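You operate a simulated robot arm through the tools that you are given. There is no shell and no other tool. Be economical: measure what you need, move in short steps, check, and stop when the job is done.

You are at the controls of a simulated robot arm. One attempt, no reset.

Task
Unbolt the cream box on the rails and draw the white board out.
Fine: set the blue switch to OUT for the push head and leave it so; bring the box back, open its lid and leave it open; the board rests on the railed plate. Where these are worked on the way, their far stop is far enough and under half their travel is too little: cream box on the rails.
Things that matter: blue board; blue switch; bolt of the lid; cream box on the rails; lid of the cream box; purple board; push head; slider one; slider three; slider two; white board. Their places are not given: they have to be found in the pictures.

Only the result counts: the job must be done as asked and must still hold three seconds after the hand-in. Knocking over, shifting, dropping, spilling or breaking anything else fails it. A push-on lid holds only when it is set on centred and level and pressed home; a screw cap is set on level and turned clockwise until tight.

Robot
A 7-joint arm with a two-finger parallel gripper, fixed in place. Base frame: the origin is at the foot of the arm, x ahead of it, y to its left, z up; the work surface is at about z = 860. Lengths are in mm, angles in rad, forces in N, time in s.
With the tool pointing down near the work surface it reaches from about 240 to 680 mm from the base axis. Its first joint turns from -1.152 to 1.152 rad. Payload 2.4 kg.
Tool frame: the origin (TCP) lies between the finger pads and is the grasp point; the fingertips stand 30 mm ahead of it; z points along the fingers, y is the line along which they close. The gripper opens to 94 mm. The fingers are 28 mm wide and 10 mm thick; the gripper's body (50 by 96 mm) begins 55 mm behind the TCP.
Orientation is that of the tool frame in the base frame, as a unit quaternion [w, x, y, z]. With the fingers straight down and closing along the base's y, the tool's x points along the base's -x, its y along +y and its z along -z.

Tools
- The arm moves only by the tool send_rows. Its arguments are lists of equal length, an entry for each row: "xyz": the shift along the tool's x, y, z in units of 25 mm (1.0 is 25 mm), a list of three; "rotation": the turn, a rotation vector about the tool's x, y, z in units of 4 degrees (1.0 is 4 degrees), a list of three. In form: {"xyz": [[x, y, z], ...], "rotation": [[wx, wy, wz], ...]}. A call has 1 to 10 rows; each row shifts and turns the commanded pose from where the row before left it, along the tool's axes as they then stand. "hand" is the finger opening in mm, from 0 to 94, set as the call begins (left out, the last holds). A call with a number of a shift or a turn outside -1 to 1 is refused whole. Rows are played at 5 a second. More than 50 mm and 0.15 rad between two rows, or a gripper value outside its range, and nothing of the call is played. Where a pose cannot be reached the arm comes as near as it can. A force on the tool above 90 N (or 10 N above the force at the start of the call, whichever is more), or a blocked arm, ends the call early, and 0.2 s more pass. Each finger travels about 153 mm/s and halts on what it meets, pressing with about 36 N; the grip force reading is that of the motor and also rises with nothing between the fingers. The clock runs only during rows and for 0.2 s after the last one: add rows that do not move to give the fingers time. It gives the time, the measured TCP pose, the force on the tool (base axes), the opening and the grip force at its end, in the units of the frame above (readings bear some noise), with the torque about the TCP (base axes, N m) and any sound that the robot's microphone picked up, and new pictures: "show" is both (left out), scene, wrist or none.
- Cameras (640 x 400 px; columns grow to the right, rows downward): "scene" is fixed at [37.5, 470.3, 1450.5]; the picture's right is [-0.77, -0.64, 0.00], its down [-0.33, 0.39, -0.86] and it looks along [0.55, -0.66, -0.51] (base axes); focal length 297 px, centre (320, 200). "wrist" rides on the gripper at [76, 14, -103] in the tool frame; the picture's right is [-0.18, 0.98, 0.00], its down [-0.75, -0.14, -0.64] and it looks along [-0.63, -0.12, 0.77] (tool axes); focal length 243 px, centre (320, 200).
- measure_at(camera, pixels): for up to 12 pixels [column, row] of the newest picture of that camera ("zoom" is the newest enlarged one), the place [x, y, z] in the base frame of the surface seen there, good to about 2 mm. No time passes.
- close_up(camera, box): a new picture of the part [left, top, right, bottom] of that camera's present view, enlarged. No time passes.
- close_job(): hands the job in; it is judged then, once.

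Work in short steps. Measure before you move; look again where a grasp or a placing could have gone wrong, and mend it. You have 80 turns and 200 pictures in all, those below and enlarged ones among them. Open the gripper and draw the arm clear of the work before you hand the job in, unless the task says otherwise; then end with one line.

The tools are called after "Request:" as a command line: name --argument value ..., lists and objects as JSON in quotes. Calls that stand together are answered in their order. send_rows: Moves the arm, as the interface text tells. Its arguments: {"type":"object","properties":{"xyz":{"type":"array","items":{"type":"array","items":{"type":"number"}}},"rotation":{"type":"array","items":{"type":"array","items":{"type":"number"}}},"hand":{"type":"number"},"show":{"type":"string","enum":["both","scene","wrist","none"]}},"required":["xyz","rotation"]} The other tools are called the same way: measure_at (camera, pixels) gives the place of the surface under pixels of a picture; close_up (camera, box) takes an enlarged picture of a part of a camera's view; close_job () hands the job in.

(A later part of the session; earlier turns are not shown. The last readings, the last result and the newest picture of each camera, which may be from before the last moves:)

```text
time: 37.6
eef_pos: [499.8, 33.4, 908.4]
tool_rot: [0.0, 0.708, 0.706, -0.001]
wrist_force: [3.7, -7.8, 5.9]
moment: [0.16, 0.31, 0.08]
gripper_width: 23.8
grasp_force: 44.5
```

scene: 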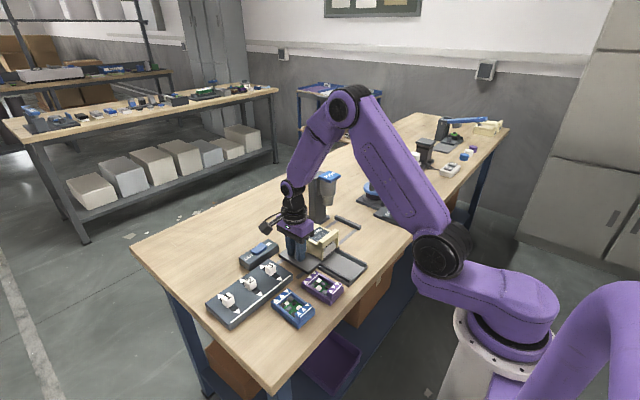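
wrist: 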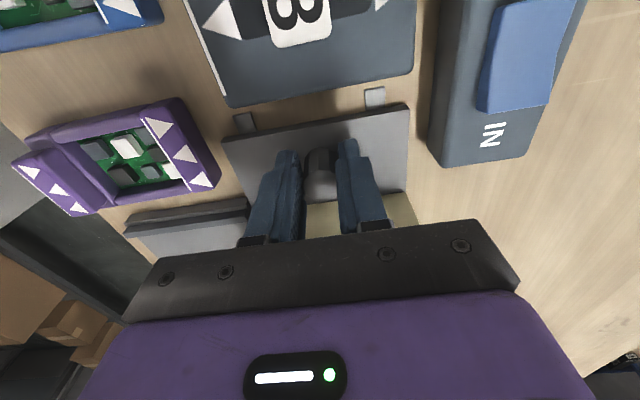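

Nudge once more to confirm the stop.

Request:
send_rows --xyz '[[0.15, 0, 0], [0.1, 0, 0], [0, 0, 0]]' --rotation '[[0, 0, 0], [0, 0, 0], [0, 0, 0]]' --show "none"

Request:
send_rows --xyz '[[0, 0, 0], [0, 0, 0], [0, 0, -1], [0, 0, -1], [0, 0, -1], [0, 0, -1], [0, 0, -1], [0, 0, -1], [0, 0, 0]]' --rotation '[[0, 0, 0], [0, 0, 0], [0, 0, 0], [0, 0, 0], [0, 0, 0], [0, 0, 0], [0, 0, 0], [0, 0, 0], [0, 0, 0]]' --hand 50

Request:
close_up --camera "scene" --box '[270, 190, 370, 290]'

```text
time: 38.5
eef_pos: [499.8, 37.7, 907.4]
tool_rot: [0.001, 0.709, 0.705, -0.001]
wrist_force: [5.6, -32.0, 1.8]
moment: [-0.8, 0.32, 0.03]
gripper_width: 23.7
grasp_force: 45.0
```

```text
time: 40.5
eef_pos: [499.7, 42.6, 1058.0]
tool_rot: [0.0, 0.707, 0.707, 0.0]
wrist_force: [0.1, -0.2, 0.1]
moment: [0.03, 0.0, -0.01]
gripper_width: 49.8
grasp_force: 0.1
```

scene: 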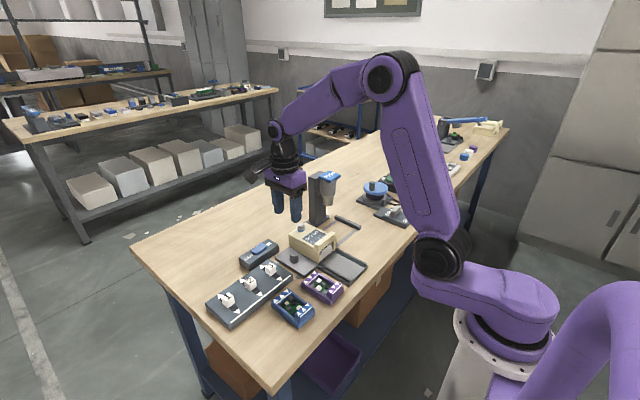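
wrist: 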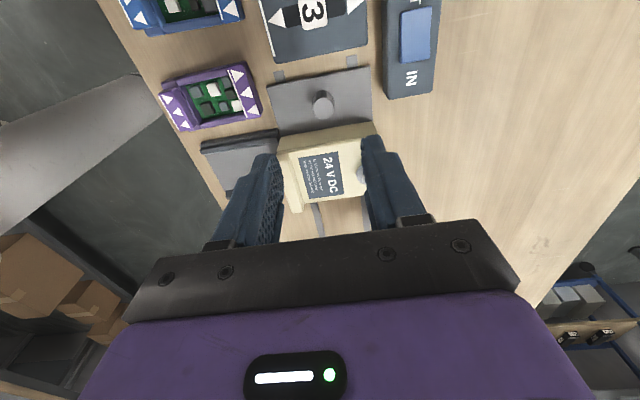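

```text
4.00 times, centred on (320, 240) of scene
```

zoom: 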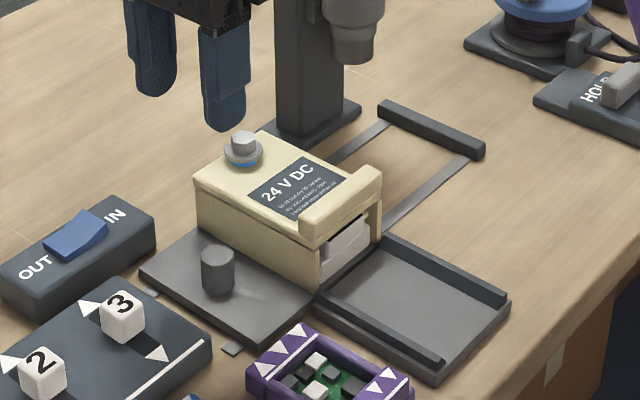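

Box is back and in line with the railed plate. Study the lid structure.

Request:
close_up --camera "scene" --box '[286, 220, 340, 264]'

Request:
close_up --camera "wrist" --box '[265, 110, 385, 225]'

```text
9.09 times, centred on (313, 242) of scene
```

zoom: 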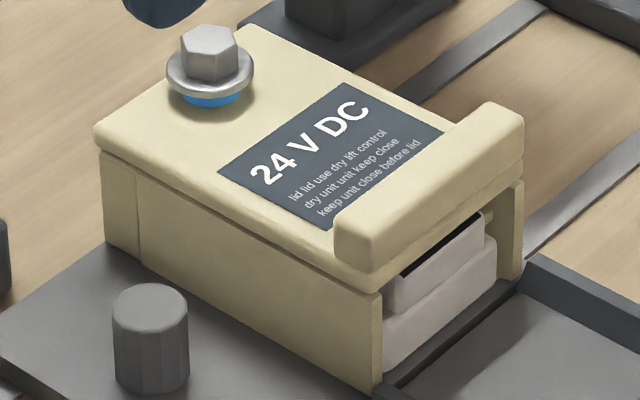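

```text
3.48 times, centred on (325, 168) of wrist
```

zoom: 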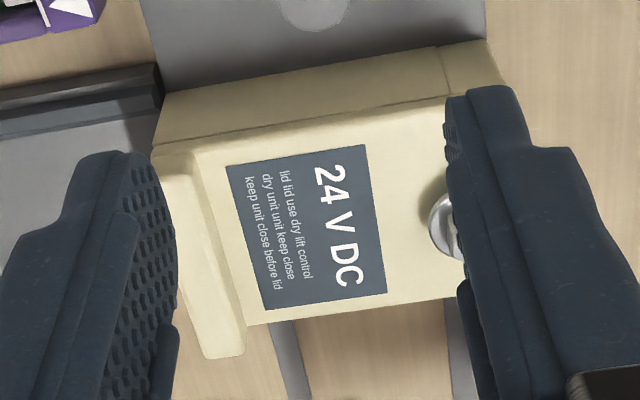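

Front lip (x≈437) is the handle, hinge must be at the +x end. I'll grip the lip by its two ends (closing along y) so it can pivot in the pads. First measure the lip.

Request:
measure_at --camera "scene" --pixels '[[316, 245], [334, 231], [325, 238], [327, 235], [317.5, 249], [336, 236], [325, 244], [326, 252]]'

Request:
send_rows --xyz '[[-0.85, -0.62, 0], [-0.85, -0.62, 0], [-0.85, -0.62, 0], [-0.85, -0.62, 0], [0, 0, 0], [0, 0, 0], [0, 0, 0], [0, 0, 0], [0, 0, 0], [0, 0, 0]]' --rotation '[[0, 0, 0], [0, 0, 0], [0, 0, 0], [0, 0, 0], [0, 0, -1], [0, 0, -1], [0, 0, -1], [0, 0, -1], [0, 0, -1], [0, 0, -1]]' --hand 94 --show "none"

Request:
send_rows --xyz '[[0, 0, 0], [0, 0, 0], [0, 0, 0], [0, 0, 0], [0, 0, 0], [0, 0, 0], [0, 0, 0], [0, 0, 0], [0, 0, 0], [0, 0, 0]]' --rotation '[[0, 0, -1], [0, 0, -1], [0, 0, -1], [0, 0, -1], [0, 0, -1], [0, 0, -1], [0, 0, -1], [0, 0, -1], [0, 0, -1], [0, 0, -1]]' --show "none"

Request:
send_rows --xyz '[[0, 0, 0], [0, 0, 0], [0, 0, 0], [0, 0, 0], [0, 0, 0], [0, 0, 0], [0, 0, 0], [0, 0, 0]]' --rotation '[[0, 0, -1], [0, 0, -1], [0, 0, -1], [0, 0, -1], [0, 0, -1], [0, 0, -1], [0, 0, -0.5], [0, 0, 0]]'

```text
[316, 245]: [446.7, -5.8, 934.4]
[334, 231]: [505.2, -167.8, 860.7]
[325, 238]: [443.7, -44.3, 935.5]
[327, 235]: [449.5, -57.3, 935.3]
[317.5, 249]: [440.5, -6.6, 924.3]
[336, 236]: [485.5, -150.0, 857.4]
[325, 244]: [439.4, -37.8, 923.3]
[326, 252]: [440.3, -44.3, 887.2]
```

```text
time: 42.6
eef_pos: [438.5, -41.8, 1057.7]
tool_rot: [0.0, 0.544, 0.839, 0.0]
wrist_force: [0.3, 0.3, -0.2]
moment: [0.01, 0.03, -0.03]
gripper_width: 94.0
grasp_force: 0.1
```

```text
time: 44.9
eef_pos: [438.2, -42.4, 1058.0]
tool_rot: [0.0, 0.224, 0.975, 0.0]
wrist_force: [0.1, -0.6, 0.2]
moment: [0.02, -0.01, 0.02]
gripper_width: 94.1
grasp_force: 0.1
```

```text
time: 46.6
eef_pos: [438.3, -42.5, 1058.3]
tool_rot: [0.0, -0.001, 1.0, 0.0]
wrist_force: [-0.3, -0.2, -0.2]
moment: [0.0, 0.0, 0.02]
gripper_width: 94.0
grasp_force: 0.1
```

scene: 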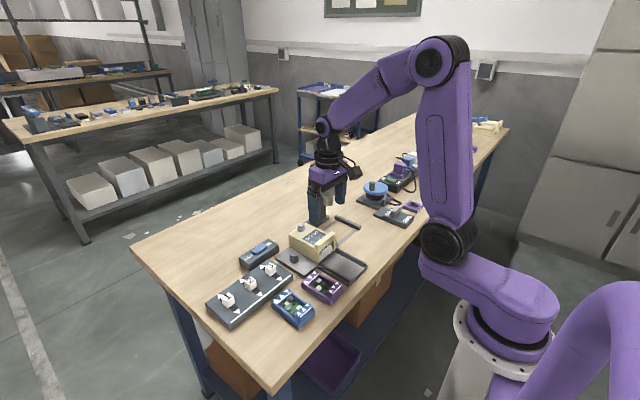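
wrist: 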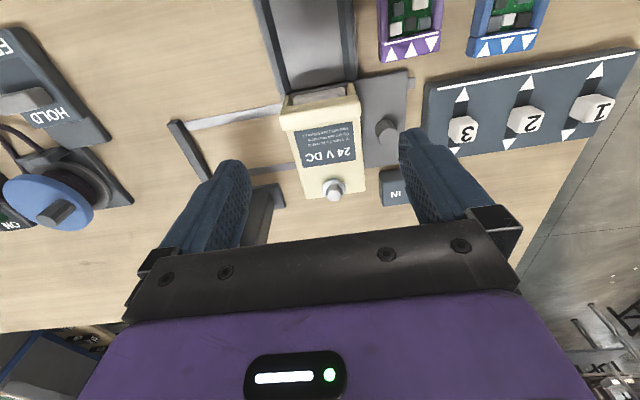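

Measure lip ends and box geometry in the wrist view.

Request:
close_up --camera "wrist" --box '[270, 70, 380, 210]'

Request:
measure_at --camera "wrist" --pixels '[[285, 106], [290, 108], [320, 102], [350, 96], [355, 94], [290, 120], [355, 108], [330, 107], [335, 182], [320, 93]]'

```text
2.86 times, centred on (325, 140) of wrist
```

zoom: 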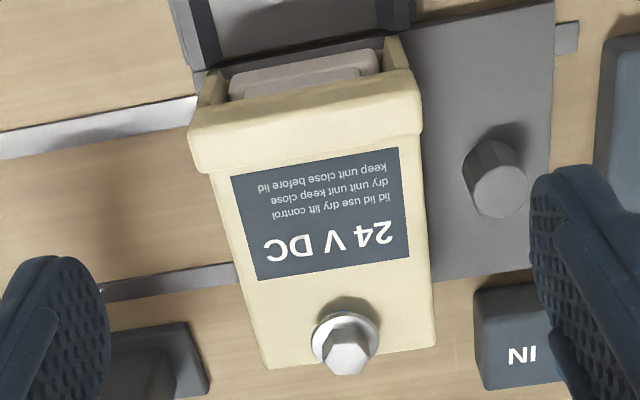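

```text
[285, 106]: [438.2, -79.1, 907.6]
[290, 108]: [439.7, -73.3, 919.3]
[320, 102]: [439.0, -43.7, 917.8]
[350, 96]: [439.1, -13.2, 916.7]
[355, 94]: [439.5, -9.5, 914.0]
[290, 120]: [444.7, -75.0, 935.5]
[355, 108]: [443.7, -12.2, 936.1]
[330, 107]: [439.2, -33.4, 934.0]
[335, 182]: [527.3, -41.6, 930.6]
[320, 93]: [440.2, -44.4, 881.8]
```

Lip: x≈438–454, y≈-79…-7, z≈914–936. Descend astride it and grip by the ends.

Request:
send_rows --xyz '[[-0.32, 0, 1], [0, 0, 1], [0, 0, 1], [0, 0, 1], [0, 0, 0.44], [0, 0, 0]]' --rotation '[[0, 0, 0], [0, 0, 0], [0, 0, 0], [0, 0, 0], [0, 0, 0], [0, 0, 0]]' --show "none"

Request:
close_up --camera "scene" --box '[270, 180, 370, 290]'

```text
time: 48.0
eef_pos: [445.8, -42.2, 948.1]
tool_rot: [0.0, 0.0, 1.0, 0.0]
wrist_force: [-0.6, 0.4, 0.1]
moment: [0.02, 0.02, 0.01]
gripper_width: 93.9
grasp_force: 0.1
```

```text
3.64 times, centred on (320, 235) of scene
```

zoom: 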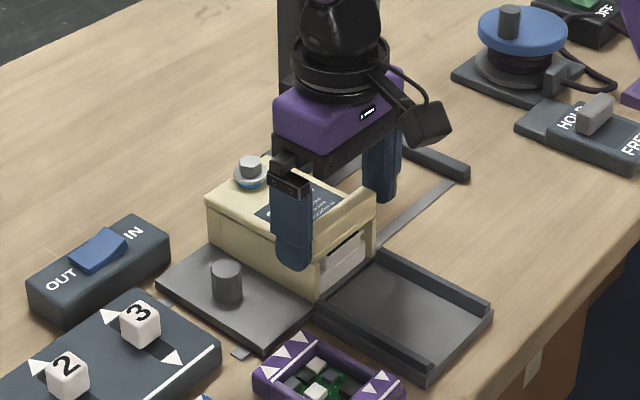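

Fingers straddle the lip; close.

Request:
send_rows --xyz '[[0, -0.03, 0], [0, 0, 0], [0, 0, 0]]' --rotation '[[0, 0, 0], [0, 0, 0], [0, 0, 0]]' --hand 60 --show "none"

Request:
send_rows --xyz '[[0, 0, -0.3], [0, 0, -0.3], [0, 0, 0]]' --rotation '[[0, 0, 0], [0, 0, 0], [0, 0, 0]]' --show "none"

Request:
close_up --camera "scene" --box '[270, 180, 370, 290]'

```text
time: 48.9
eef_pos: [446.9, -45.1, 948.7]
tool_rot: [0.002, 0.0, 1.0, -0.001]
wrist_force: [1.3, -13.3, -3.1]
moment: [-1.4, 0.13, 0.02]
gripper_width: 77.9
grasp_force: 44.5
```

```text
time: 49.6
eef_pos: [445.2, -45.5, 960.9]
tool_rot: [-0.003, 0.001, 1.0, 0.0]
wrist_force: [-0.4, -23.7, -35.0]
moment: [-0.33, 0.29, 0.03]
gripper_width: 77.9
grasp_force: 45.7
```

```text
3.64 times, centred on (320, 235) of scene
```

zoom: 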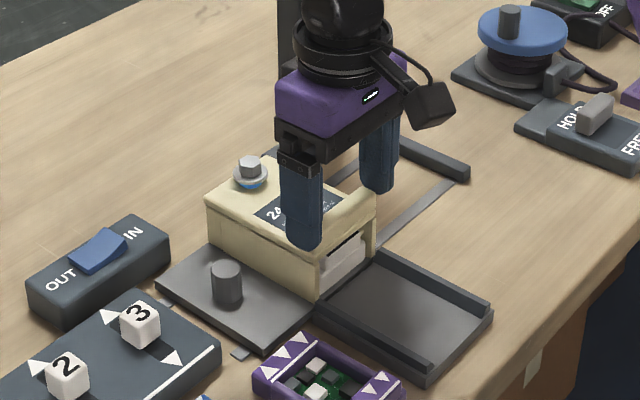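

-35 N and the lid hasn't visibly moved; look closely.

Request:
close_up --camera "scene" --box '[290, 215, 340, 265]'

Request:
close_up --camera "wrist" --box '[240, 60, 400, 260]'

```text
8.00 times, centred on (315, 240) of scene
```

zoom: 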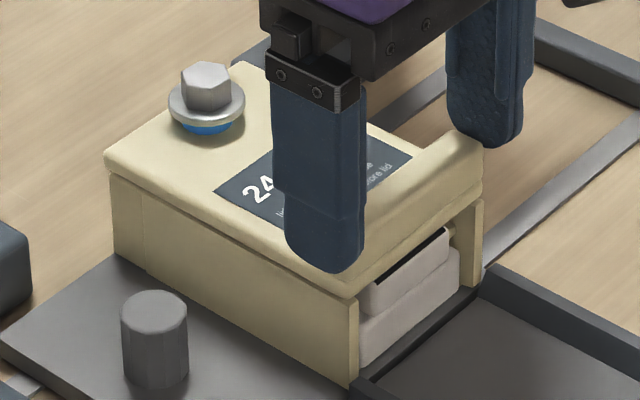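

```text
2.00 times, centred on (320, 160) of wrist
```

zoom: 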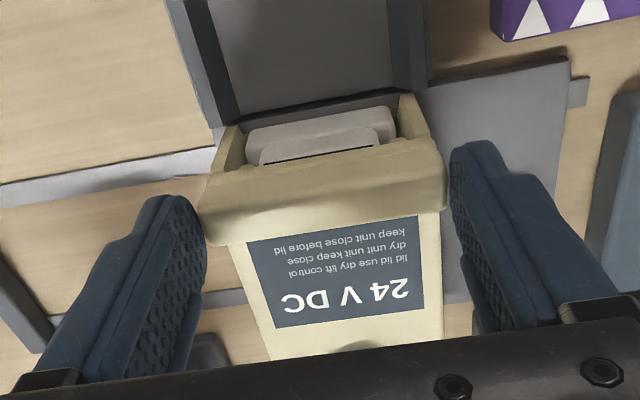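

Request:
measure_at --camera "zoom" --pixels '[[320, 165], [300, 170], [340, 165], [320, 190], [340, 290], [320, 137]]'

Request:
measure_at --camera "scene" --pixels '[[325, 242], [330, 234], [333, 232], [312, 246], [310, 262]]'

```text
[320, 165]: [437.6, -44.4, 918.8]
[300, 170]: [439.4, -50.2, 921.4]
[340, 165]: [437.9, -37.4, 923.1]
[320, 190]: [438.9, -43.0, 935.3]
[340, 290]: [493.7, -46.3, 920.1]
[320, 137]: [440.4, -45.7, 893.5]
```

```text
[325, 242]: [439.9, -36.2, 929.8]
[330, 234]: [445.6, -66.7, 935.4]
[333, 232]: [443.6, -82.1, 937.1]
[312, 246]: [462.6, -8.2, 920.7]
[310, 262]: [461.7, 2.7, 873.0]
```

The lid did not move. Release, rise, and check the bolt and the lid more closely.

Request:
send_rows --xyz '[[0, 0, 0], [0, 0, 0], [0, 0, -1], [0, 0, -1], [0, 0, -1], [0, 0, -1], [0, 0, 0]]' --rotation '[[0, 0, 0], [0, 0, 0], [0, 0, 0], [0, 0, 0], [0, 0, 0], [0, 0, 0], [0, 0, 0]]' --hand 94 --show "wrist"

Request:
close_up --camera "scene" --box '[284, 216, 342, 268]'

Request:
measure_at --camera "zoom" --pixels '[[200, 60], [205, 100], [100, 130], [100, 155], [240, 40], [300, 110], [130, 180], [160, 200], [300, 230], [300, 270], [370, 265], [440, 230]]'

```text
time: 51.2
eef_pos: [445.6, -44.4, 1062.5]
tool_rot: [0.001, 0.0, 1.0, 0.001]
wrist_force: [-0.8, -0.5, 0.4]
moment: [-0.01, -0.01, 0.0]
gripper_width: 94.2
grasp_force: 0.0
```

wrist: 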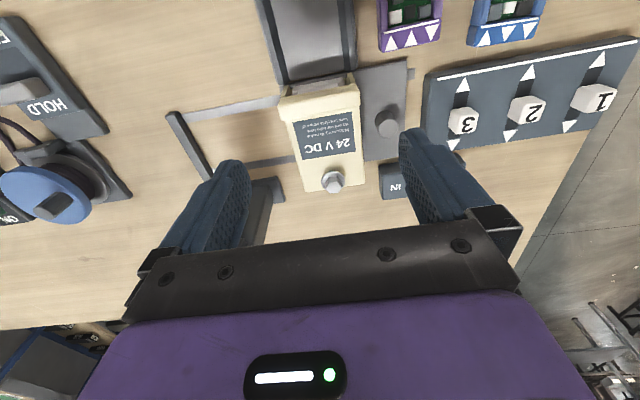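

```text
7.69 times, centred on (313, 242) of scene
```

zoom: 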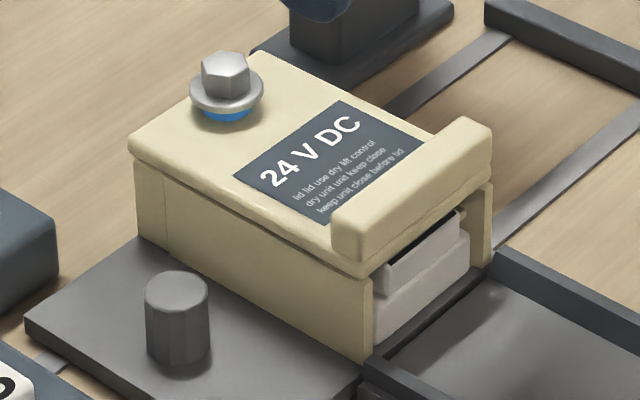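

```text
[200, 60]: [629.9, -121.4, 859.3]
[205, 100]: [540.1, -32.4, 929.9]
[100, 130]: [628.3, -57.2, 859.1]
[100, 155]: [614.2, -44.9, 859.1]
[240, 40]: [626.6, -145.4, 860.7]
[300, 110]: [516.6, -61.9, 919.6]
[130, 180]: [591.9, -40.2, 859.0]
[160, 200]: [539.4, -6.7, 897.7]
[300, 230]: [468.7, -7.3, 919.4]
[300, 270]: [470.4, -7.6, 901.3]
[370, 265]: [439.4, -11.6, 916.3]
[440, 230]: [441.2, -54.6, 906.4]
```

Look at the back end of the box from the wrist for hinge signs.

Request:
close_up --camera "wrist" --box '[275, 70, 375, 205]'

Request:
close_up --camera "scene" --box '[286, 220, 312, 252]'

Request:
close_up --camera "scene" --box '[312, 230, 338, 262]'

```text
2.96 times, centred on (325, 138) of wrist
```

zoom: 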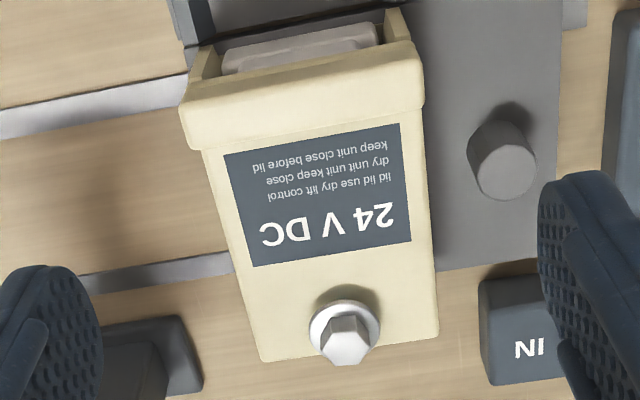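

```text
12.50 times, centred on (299, 236) of scene
```

zoom: 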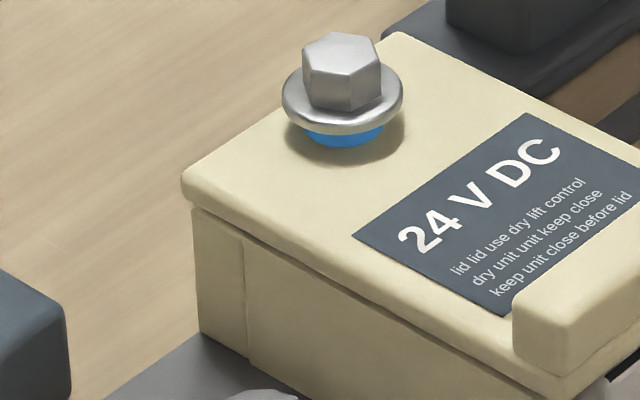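

```text
12.50 times, centred on (325, 246) of scene
```

zoom: 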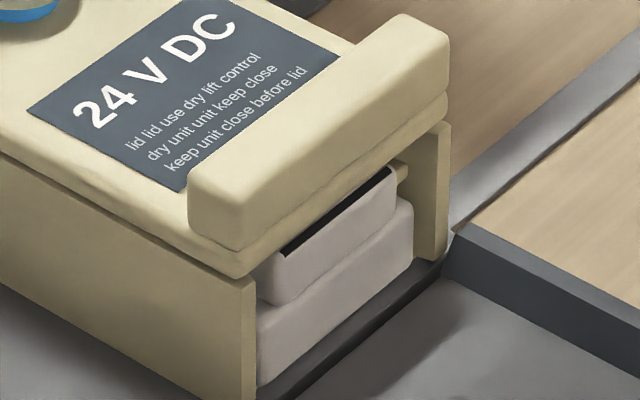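

The lid may hinge at the lip end with the bolt holding the back. Test: grip the lid edges at the bolt end (x≈543) and lift gently.

Request:
send_rows --xyz '[[-1, 0.06, 0], [-1, 0, 0], [-1, 0, 0], [-0.9, 0, 1], [0, 0, 1], [0, 0, 1], [0, 0, 1], [0, 0, 0.84], [0, 0, 0]]' --rotation '[[0, 0, 0], [0, 0, 0], [0, 0, 0], [0, 0, 0], [0, 0, 0], [0, 0, 0], [0, 0, 0], [0, 0, 0], [0, 0, 0]]' --show "wrist"

Request:
send_rows --xyz '[[0, 0, 0], [0, 0, 0], [0, 0, 0]]' --rotation '[[0, 0, 0], [0, 0, 0], [0, 0, 0]]' --hand 60 --show "none"

Request:
send_rows --xyz '[[0, 0, -0.1], [0, 0, -0.1], [0, 0, -0.1], [0, 0, 0]]' --rotation '[[0, 0, 0], [0, 0, 0], [0, 0, 0], [0, 0, 0]]' --show "none"

Request:
close_up --camera "scene" --box '[284, 206, 342, 268]'

```text
time: 53.2
eef_pos: [543.2, -42.5, 940.7]
tool_rot: [0.0, 0.0, 1.0, 0.0]
wrist_force: [-0.5, -0.1, 0.2]
moment: [0.0, -0.01, 0.0]
gripper_width: 94.2
grasp_force: 0.2
```

wrist: 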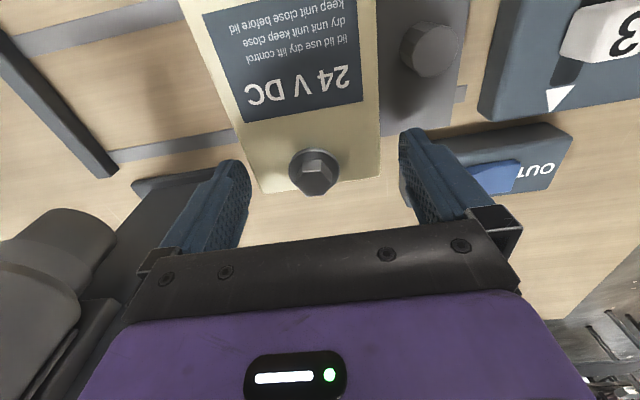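

```text
time: 54.0
eef_pos: [542.9, -44.1, 940.3]
tool_rot: [0.0, 0.0, 1.0, -0.001]
wrist_force: [-0.5, -18.9, -10.0]
moment: [-0.54, -0.63, 0.71]
gripper_width: 77.6
grasp_force: 45.1
```

```text
time: 55.0
eef_pos: [542.6, -44.8, 947.5]
tool_rot: [-0.003, 0.0, 1.0, 0.0]
wrist_force: [-1.1, -22.8, -32.4]
moment: [-0.27, 0.1, 0.75]
gripper_width: 77.4
grasp_force: 44.4
```

```text
6.45 times, centred on (313, 237) of scene
```

zoom: 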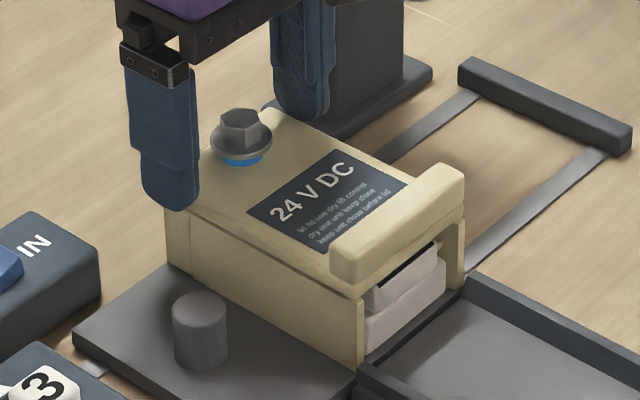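

Both ends held against ~34 N, so the bolt is likely only partly out (my presses were cut short by the force limit). Release and return the box under the head for a longer press; first go behind the knob.

Request:
send_rows --xyz '[[0, 0, 0], [0, 0, 0], [0, 0, -1], [0, 0, -1], [0, 0, -0.5], [0.42, 0.98, 0], [0.43, 0.98, 0], [0.43, 0.98, 0], [0.43, 0.98, 0], [0, 0, 0]]' --rotation '[[0, 0, 0], [0, 0, 0], [0, 0, 0], [0, 0, 0], [0, 0, 0], [0, 0, 0], [0, 0, 0], [0, 0, 0], [0, 0, 0], [0, 0, 0]]' --hand 94 --show "none"

Request:
send_rows --xyz '[[0, 0, 0], [0, 0, 0], [0, 0, 0], [0, 0, 0]]' --rotation '[[0, 0, 0], [0, 0, 0], [0, 0, 0], [0, 0, 0]]' --hand 0 --show "both"

Request:
close_up --camera "scene" --box '[286, 220, 312, 252]'

```text
time: 57.2
eef_pos: [501.0, 55.4, 1011.0]
tool_rot: [0.0, 0.0, 1.0, 0.001]
wrist_force: [-0.8, 0.4, -0.4]
moment: [-0.01, 0.01, 0.03]
gripper_width: 94.0
grasp_force: 0.0
```

```text
time: 58.2
eef_pos: [501.0, 55.7, 1011.7]
tool_rot: [0.0, 0.0, 1.0, 0.0]
wrist_force: [-0.2, -0.2, -0.3]
moment: [0.02, -0.01, -0.02]
gripper_width: 0.1
grasp_force: 32.9
```

scene: 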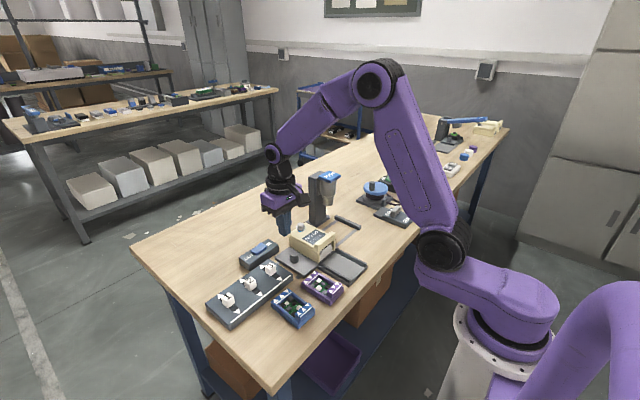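
wrist: 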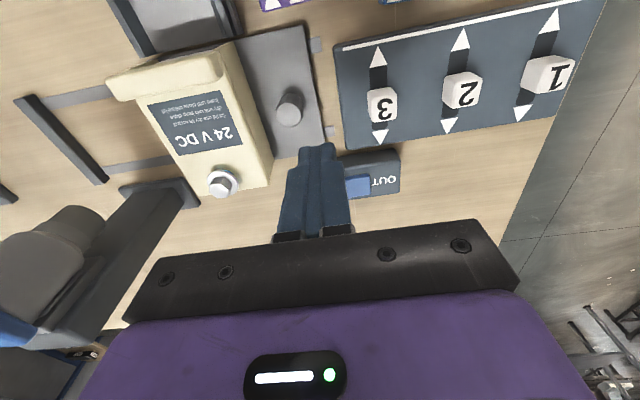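

```text
12.50 times, centred on (299, 236) of scene
```

zoom: 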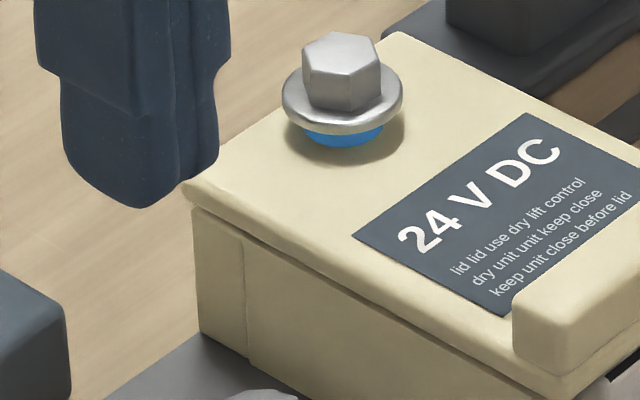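

Measure panel/knob geometry before descending behind the knob.

Request:
measure_at --camera "wrist" --pixels '[[290, 97], [290, 112], [301, 112], [322, 110], [338, 90], [345, 100], [340, 60], [380, 105], [345, 148], [352, 185]]'

```text
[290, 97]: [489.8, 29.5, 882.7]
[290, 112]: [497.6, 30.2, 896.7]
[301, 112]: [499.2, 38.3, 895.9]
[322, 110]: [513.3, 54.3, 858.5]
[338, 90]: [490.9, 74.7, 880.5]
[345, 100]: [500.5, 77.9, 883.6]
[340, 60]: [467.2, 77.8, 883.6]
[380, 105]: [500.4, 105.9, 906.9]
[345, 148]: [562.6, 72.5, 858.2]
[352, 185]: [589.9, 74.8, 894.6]
```

Panel edge is at y≈74: clear. Descend behind the knob and push to the far stop.

Request:
send_rows --xyz '[[0, -0.1, 1], [0, 0, 1], [0, 0, 1], [0, 0, 1], [0, 0, 0.06], [0, 0, 0]]' --rotation '[[0, 0, 0], [0, 0, 0], [0, 0, 0], [0, 0, 0], [0, 0, 0], [0, 0, 0]]' --show "none"

Request:
send_rows --xyz '[[0, -0.5, 0], [0, -0.7, 0], [0, -0.7, 0], [0, -0.7, 0], [0, -0.7, 0], [0, -0.7, 0], [0, -0.7, 0], [0, 0, 0]]' --rotation '[[0, 0, 0], [0, 0, 0], [0, 0, 0], [0, 0, 0], [0, 0, 0], [0, 0, 0], [0, 0, 0], [0, 0, 0]]' --show "scene"

Request:
send_rows --xyz '[[0, -0.3, 0], [0, -0.2, 0], [0, -0.2, 0], [0, -0.1, 0], [0, 0, 0]]' --rotation '[[0, 0, 0], [0, 0, 0], [0, 0, 0], [0, 0, 0], [0, 0, 0]]' --show "none"

```text
time: 59.6
eef_pos: [500.6, 52.7, 909.1]
tool_rot: [0.0, 0.0, 1.0, 0.0]
wrist_force: [-0.7, 0.1, 0.2]
moment: [-0.01, 0.02, -0.03]
gripper_width: 0.0
grasp_force: 32.5
```

```text
time: 61.5
eef_pos: [501.1, -63.4, 910.2]
tool_rot: [-0.001, 0.001, 1.0, 0.0]
wrist_force: [0.5, -0.1, -0.4]
moment: [-0.02, 0.01, 0.0]
gripper_width: 0.0
grasp_force: 33.5
```

scene: 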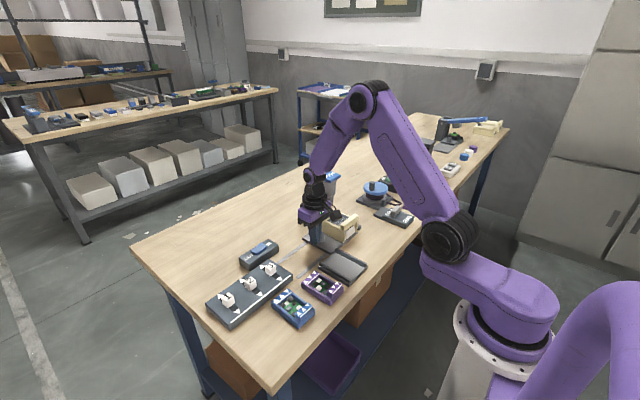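

```text
time: 62.6
eef_pos: [499.7, -81.9, 909.4]
tool_rot: [0.0, -0.001, 1.0, 0.001]
wrist_force: [-0.3, 15.4, -0.6]
moment: [0.35, 0.01, -0.06]
gripper_width: 0.1
grasp_force: 33.0
```

At the stop; a final nudge, then back off and rise to above the push head.

Request:
send_rows --xyz '[[0, -0.08, 0], [0, 0, 0], [0, 0.6, 0], [0, 0.6, -0.5], [0, 0, -1], [0, 0, -1], [0, 0, -1], [0, 0, -1], [0, 0, -1], [0, 0, -1]]' --rotation '[[0, 0, 0], [0, 0, 0], [0, 0, 0], [0, 0, 0], [0, 0, 0], [0, 0, 0], [0, 0, 0], [0, 0, 0], [0, 0, 0], [0, 0, 0]]' --show "none"

Request:
send_rows --xyz '[[0, 0, -1], [0, 0, -0.6], [-0.22, -0.8, 0], [-0.22, -0.8, 0], [-0.22, -0.8, 0], [-0.22, -0.8, 0], [-0.22, -0.8, 0], [-0.22, -0.8, 0], [0, 0, 0]]' --rotation '[[0, 0, 0], [0, 0, 0], [0, 0, 0], [0, 0, 0], [0, 0, 0], [0, 0, 0], [0, 0, 0], [0, 0, 0], [0, 0, 0]]' --show "wrist"

Request:
close_up --camera "scene" --box '[280, 130, 370, 250]'

```text
time: 64.8
eef_pos: [500.0, -55.4, 1073.0]
tool_rot: [-0.001, 0.0, 1.0, 0.0]
wrist_force: [-1.2, -0.7, 0.3]
moment: [0.0, 0.02, 0.01]
gripper_width: 0.0
grasp_force: 33.5
```

```text
time: 66.8
eef_pos: [533.0, -177.6, 1111.2]
tool_rot: [0.001, 0.001, 1.0, 0.0]
wrist_force: [0.1, 0.2, 0.6]
moment: [-0.01, -0.01, 0.01]
gripper_width: 0.1
grasp_force: 32.7
```

wrist: 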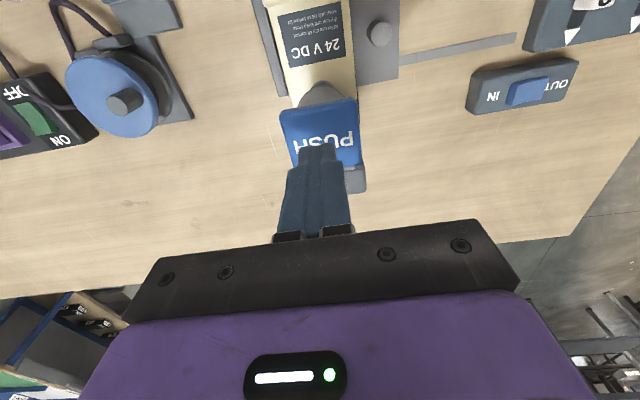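

```text
3.33 times, centred on (325, 190) of scene
```

zoom: 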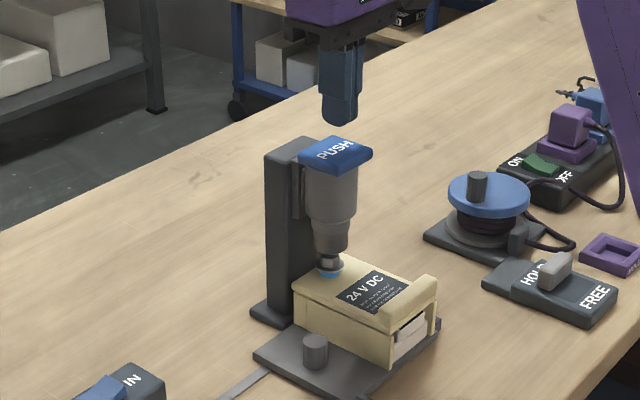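

Press: down to TCP ≈1068, then fine steps with holds.

Request:
send_rows --xyz '[[0, 0.12, 0.6], [0, 0, 0.6], [0, 0, 0.4], [0, 0, 0.12], [0, 0, 0.04], [0, 0, 0]]' --rotation '[[0, 0, 0], [0, 0, 0], [0, 0, 0], [0, 0, 0], [0, 0, 0], [0, 0, 0]]' --show "none"

Request:
send_rows --xyz '[[0, 0, 0.04], [0, 0, 0.04], [0, 0, 0]]' --rotation '[[0, 0, 0], [0, 0, 0], [0, 0, 0]]' --show "none"

Request:
send_rows --xyz '[[0, 0, 0.04], [0, 0, 0.04], [0, 0, 0]]' --rotation '[[0, 0, 0], [0, 0, 0], [0, 0, 0]]' --show "none"

Request:
close_up --camera "scene" --box '[302, 165, 347, 220]'

```text
time: 68.2
eef_pos: [534.1, -174.2, 1069.1]
tool_rot: [0.001, 0.0, 1.0, 0.0]
wrist_force: [-0.1, 0.2, 1.7]
moment: [-0.03, 0.04, -0.06]
gripper_width: 0.0
grasp_force: 33.0
```

```text
time: 69.0
eef_pos: [532.2, -173.5, 1065.7]
tool_rot: [0.0, 0.0, 1.0, 0.0]
wrist_force: [-1.3, 0.2, 2.4]
moment: [0.03, 0.03, 0.02]
gripper_width: 0.0
grasp_force: 32.9
```

```text
time: 69.8
eef_pos: [533.8, -173.8, 1069.9]
tool_rot: [0.005, -0.001, 1.0, -0.002]
wrist_force: [-13.4, 3.6, 57.0]
moment: [0.18, 1.19, 0.01]
gripper_width: 0.0
grasp_force: 33.1
```

```text
7.27 times, centred on (324, 192) of scene
```

zoom: 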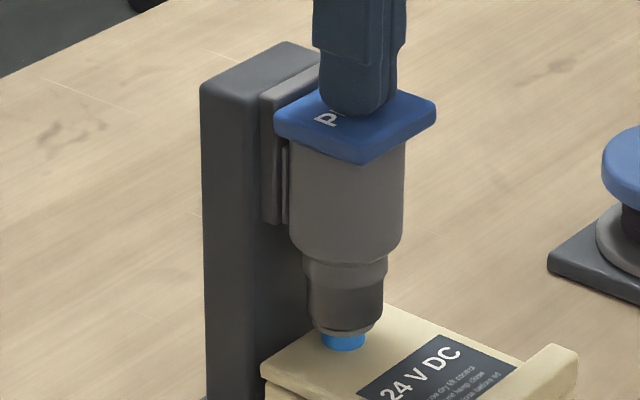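

The bolt rose further (TCP pushed back up 4 mm, more blue shows): each press backs it out a bit. Let up and press again, repeatedly.

Request:
send_rows --xyz '[[0, 0, -0.8], [0, 0, -0.4], [0, 0, 0], [0, 0, 0.4], [0, 0, 0.4], [0, 0, 0.2], [0, 0, 0]]' --rotation '[[0, 0, 0], [0, 0, 0], [0, 0, 0], [0, 0, 0], [0, 0, 0], [0, 0, 0], [0, 0, 0]]' --show "none"

Request:
send_rows --xyz '[[0, 0, 0.04], [0, 0, 0.04], [0, 0, 0]]' --rotation '[[0, 0, 0], [0, 0, 0], [0, 0, 0]]' --show "none"

Request:
close_up --camera "scene" --box '[302, 165, 347, 220]'

```text
time: 71.5
eef_pos: [533.6, -173.3, 1072.9]
tool_rot: [0.002, 0.0, 1.0, -0.001]
wrist_force: [-4.0, -1.0, 22.6]
moment: [0.05, 0.47, 0.01]
gripper_width: 0.0
grasp_force: 32.6
```

```text
time: 72.2
eef_pos: [533.3, -173.8, 1071.9]
tool_rot: [0.005, 0.0, 1.0, -0.002]
wrist_force: [-11.0, 1.2, 51.8]
moment: [0.09, 1.04, 0.01]
gripper_width: 0.1
grasp_force: 33.2
```

```text
7.27 times, centred on (324, 192) of scene
```

zoom: 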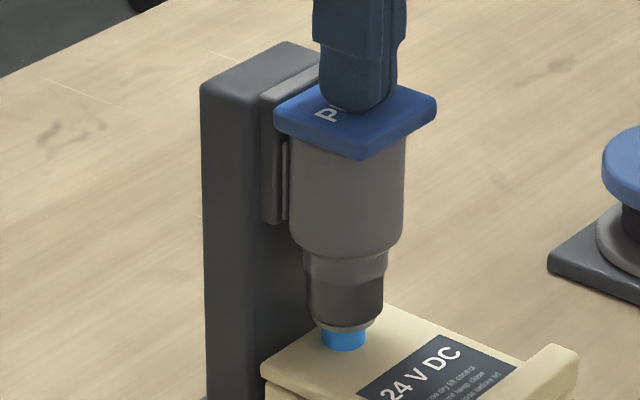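

Rises further. Press again, a couple more cycles, watching the height.

Request:
send_rows --xyz '[[0, 0, -0.6], [0, 0, -0.4], [0, 0, 0], [0, 0, 0.4], [0, 0, 0.4], [0, 0, 0.2], [0, 0, 0.04], [0, 0, 0]]' --rotation '[[0, 0, 0], [0, 0, 0], [0, 0, 0], [0, 0, 0], [0, 0, 0], [0, 0, 0], [0, 0, 0], [0, 0, 0]]' --show "none"

Request:
send_rows --xyz '[[0, 0, -0.6], [0, 0, -0.4], [0, 0, 0], [0, 0, 0.4], [0, 0, 0.4], [0, 0, 0.2], [0, 0, 0.04], [0, 0, 0]]' --rotation '[[0, 0, 0], [0, 0, 0], [0, 0, 0], [0, 0, 0], [0, 0, 0], [0, 0, 0], [0, 0, 0], [0, 0, 0]]' --show "none"

Request:
send_rows --xyz '[[0, 0, -1], [0, 0, -1], [0, 0, 0]]' --rotation '[[0, 0, 0], [0, 0, 0], [0, 0, 0]]' --show "none"

Request:
close_up --camera "scene" --box '[302, 165, 347, 220]'

```text
time: 74.0
eef_pos: [533.0, -173.5, 1072.0]
tool_rot: [0.004, 0.0, 1.0, -0.001]
wrist_force: [-12.0, 6.5, 59.2]
moment: [0.22, 1.16, -0.15]
gripper_width: 0.0
grasp_force: 33.1
```

```text
time: 75.8
eef_pos: [532.5, -173.9, 1071.8]
tool_rot: [0.005, 0.0, 1.0, -0.001]
wrist_force: [-15.3, 3.1, 65.7]
moment: [0.13, 1.38, -0.05]
gripper_width: 0.0
grasp_force: 33.5
```

```text
time: 76.7
eef_pos: [532.8, -172.3, 1115.2]
tool_rot: [0.0, 0.0, 1.0, 0.0]
wrist_force: [-0.3, 0.7, 0.1]
moment: [0.01, -0.03, -0.01]
gripper_width: 0.0
grasp_force: 32.8
```

```text
7.27 times, centred on (324, 192) of scene
```

zoom: 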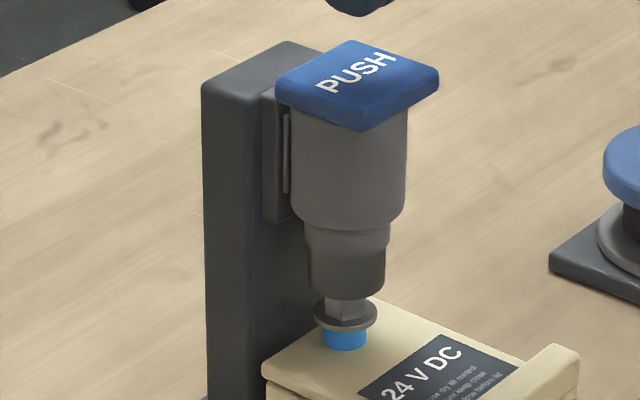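

No further rise: the bolt is fully out. Check clearance between bolt and driver.

Request:
measure_at --camera "zoom" --pixels '[[350, 90], [345, 285], [345, 308], [345, 322], [345, 340], [360, 345]]'

```text
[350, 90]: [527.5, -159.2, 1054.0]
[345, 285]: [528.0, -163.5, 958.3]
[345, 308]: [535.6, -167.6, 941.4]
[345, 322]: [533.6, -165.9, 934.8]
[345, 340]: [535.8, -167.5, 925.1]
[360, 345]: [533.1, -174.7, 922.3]
```

Clear. Now set the opening to 60 mm, move over the carriage so the -y finger drops between knob and box (TCP y≈-91.5).

Request:
send_rows --xyz '[[0.34, 0.81, 0], [0.34, 0.81, 0], [0.34, 0.81, 0], [0.34, 0.81, 0], [0, 0, 1], [0, 0, 1], [0, 0, 1], [0, 0, 1], [0, 0, 0.6], [0, 0, 0]]' --rotation '[[0, 0, 0], [0, 0, 0], [0, 0, 0], [0, 0, 0], [0, 0, 0], [0, 0, 0], [0, 0, 0], [0, 0, 0], [0, 0, 0], [0, 0, 0]]' --hand 60 --show "wrist"

Request:
close_up --camera "scene" --box '[270, 150, 370, 270]'

```text
time: 78.8
eef_pos: [499.2, -92.2, 1001.0]
tool_rot: [0.0, 0.0, 1.0, 0.0]
wrist_force: [0.1, -0.4, 0.3]
moment: [-0.01, -0.01, -0.01]
gripper_width: 60.1
grasp_force: 0.2
```

wrist: 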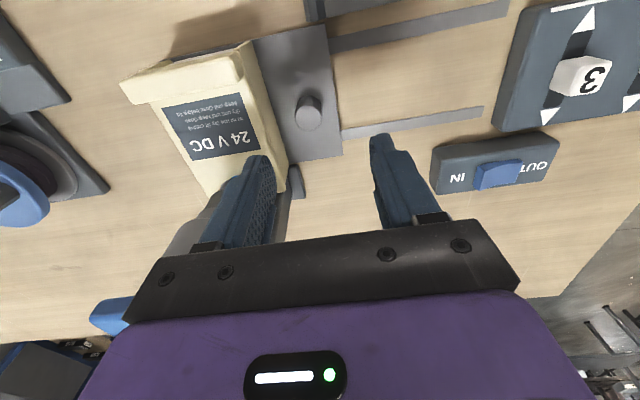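

```text
3.33 times, centred on (320, 210) of scene
```

zoom: 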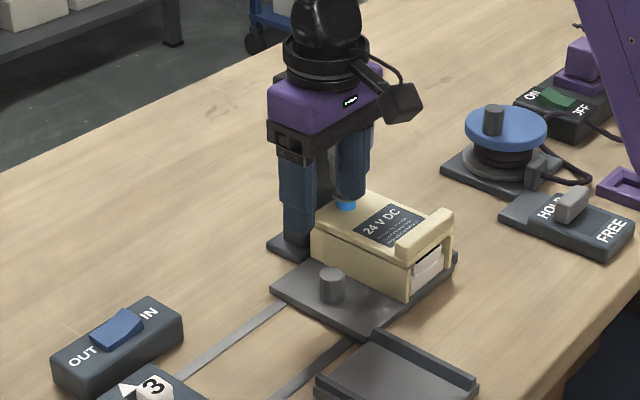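

Measure knob and lid edge to verify the finger gap.

Request:
measure_at --camera "wrist" --pixels '[[308, 116], [298, 118], [318, 116], [270, 120], [262, 120], [275, 115], [282, 140]]'

```text
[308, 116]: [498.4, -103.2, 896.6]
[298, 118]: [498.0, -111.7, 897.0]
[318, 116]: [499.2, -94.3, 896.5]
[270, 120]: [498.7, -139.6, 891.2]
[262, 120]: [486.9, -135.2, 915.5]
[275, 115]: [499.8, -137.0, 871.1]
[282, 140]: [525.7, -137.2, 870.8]
```

Gap matches. Descend, drag +y 50 mm with the -y finger, then close on the knob.

Request:
send_rows --xyz '[[0, 0, 1], [0, 0, 1], [0, 0, 1], [0, 0, 0.66], [0, 0.4, 0], [0, 0.7, 0], [0, 0.7, 0], [0, 0.6, 0], [0, 0, 0]]' --rotation '[[0, 0, 0], [0, 0, 0], [0, 0, 0], [0, 0, 0], [0, 0, 0], [0, 0, 0], [0, 0, 0], [0, 0, 0], [0, 0, 0]]' --show "none"

Request:
send_rows --xyz '[[0, 0, 0], [0, 0, 0], [0, 0, 0], [0, 0, 0]]' --rotation '[[0, 0, 0], [0, 0, 0], [0, 0, 0], [0, 0, 0]]' --hand 10 --show "wrist"

```text
time: 79.9
eef_pos: [512.4, -93.5, 920.9]
tool_rot: [0.019, -0.003, 1.0, -0.006]
wrist_force: [-2.3, 4.9, 14.7]
moment: [-0.63, 0.21, -0.11]
gripper_width: 57.8
grasp_force: 0.1
stopped in row 5: the force on the tool passed its limit at 103 N (the readings are from after the stop); the commanded pose is now the measured one
```

```text
time: 80.9
eef_pos: [510.9, -94.9, 919.5]
tool_rot: [0.02, -0.003, 1.0, -0.005]
wrist_force: [5.5, 0.7, 14.8]
moment: [0.2, 0.58, 0.16]
gripper_width: 23.6
grasp_force: 44.8
```

wrist: 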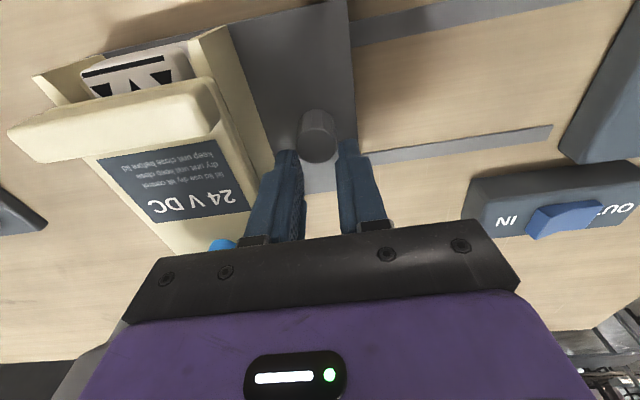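

Something touched; look at the scene.

Request:
close_up --camera "scene" --box '[270, 150, 370, 270]'

Request:
close_up --camera "scene" --box '[300, 190, 355, 245]'

```text
3.33 times, centred on (320, 210) of scene
```

zoom: 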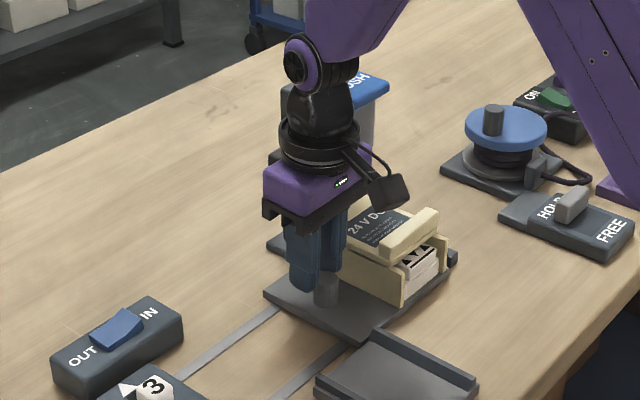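

```text
7.27 times, centred on (328, 218) of scene
```

zoom: 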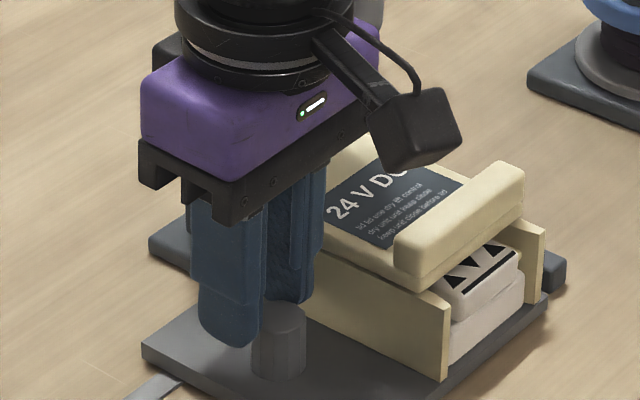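

The bolt is free — the lid has lifted slightly at the front, so it hinges at the back. The fingers grip the knob (23.6 mm); draw it +y gently.

Request:
send_rows --xyz '[[0, 0.3, 0], [0, 0.5, 0], [0, 0.6, 0], [0, 0.6, 0], [0, 0, 0]]' --rotation '[[0, 0, 0], [0, 0, 0], [0, 0, 0], [0, 0, 0], [0, 0, 0]]' --show "wrist"

Request:
close_up --camera "scene" --box '[270, 150, 370, 270]'

```text
time: 82.1
eef_pos: [511.5, -42.4, 919.9]
tool_rot: [0.019, -0.002, 1.0, -0.004]
wrist_force: [4.1, 2.0, 28.8]
moment: [0.29, -0.09, -0.04]
gripper_width: 23.7
grasp_force: 45.0
```

wrist: 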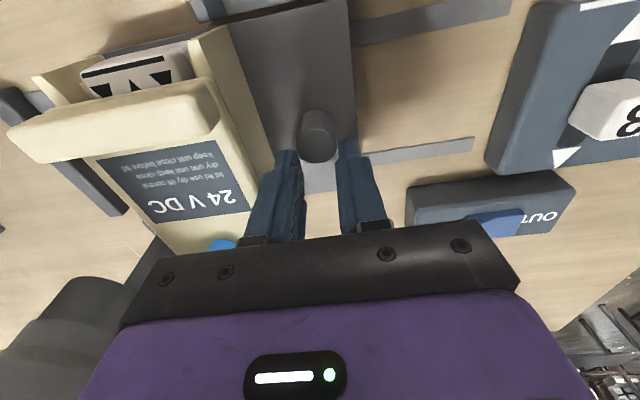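

```text
3.33 times, centred on (320, 210) of scene
```

zoom: 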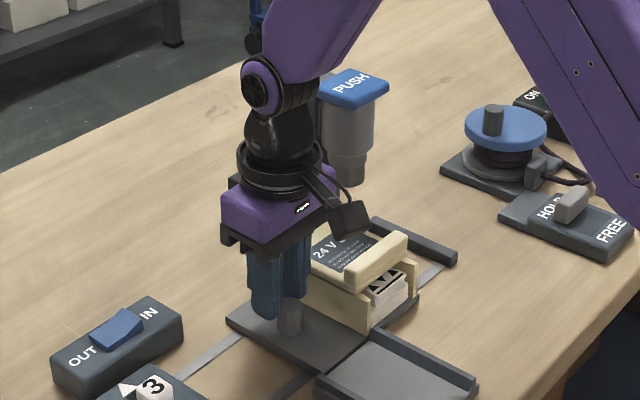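

Following well and the lid stays up. Continue to the start stop.

Request:
send_rows --xyz '[[0, 0.6, -0.02], [0, 0.6, 0], [0, 0.6, 0], [0, 0.5, 0], [0, 0.3, 0], [0, 0.2, 0], [0, 0.1, 0], [0, 0, 0]]' --rotation '[[0, 0, 0], [0, 0, 0], [0, 0, 0], [0, 0, 0], [0, 0, 0], [0, 0, 0], [0, 0, 0], [0, 0, 0]]' --show "wrist"

```text
time: 83.9
eef_pos: [511.1, 28.3, 920.0]
tool_rot: [0.02, -0.002, 1.0, -0.005]
wrist_force: [11.0, -8.6, 19.3]
moment: [-0.04, -0.26, 0.24]
gripper_width: 23.5
grasp_force: 45.1
```

wrist: 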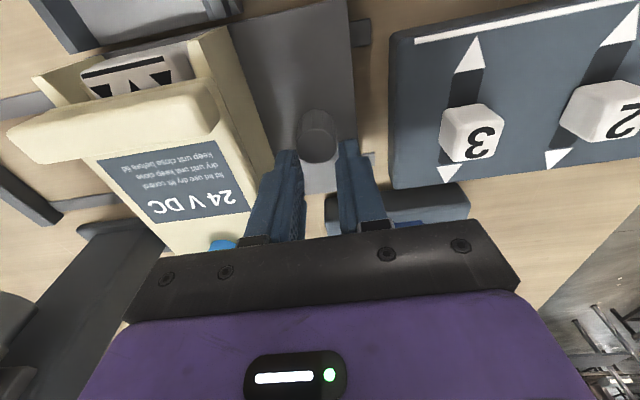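

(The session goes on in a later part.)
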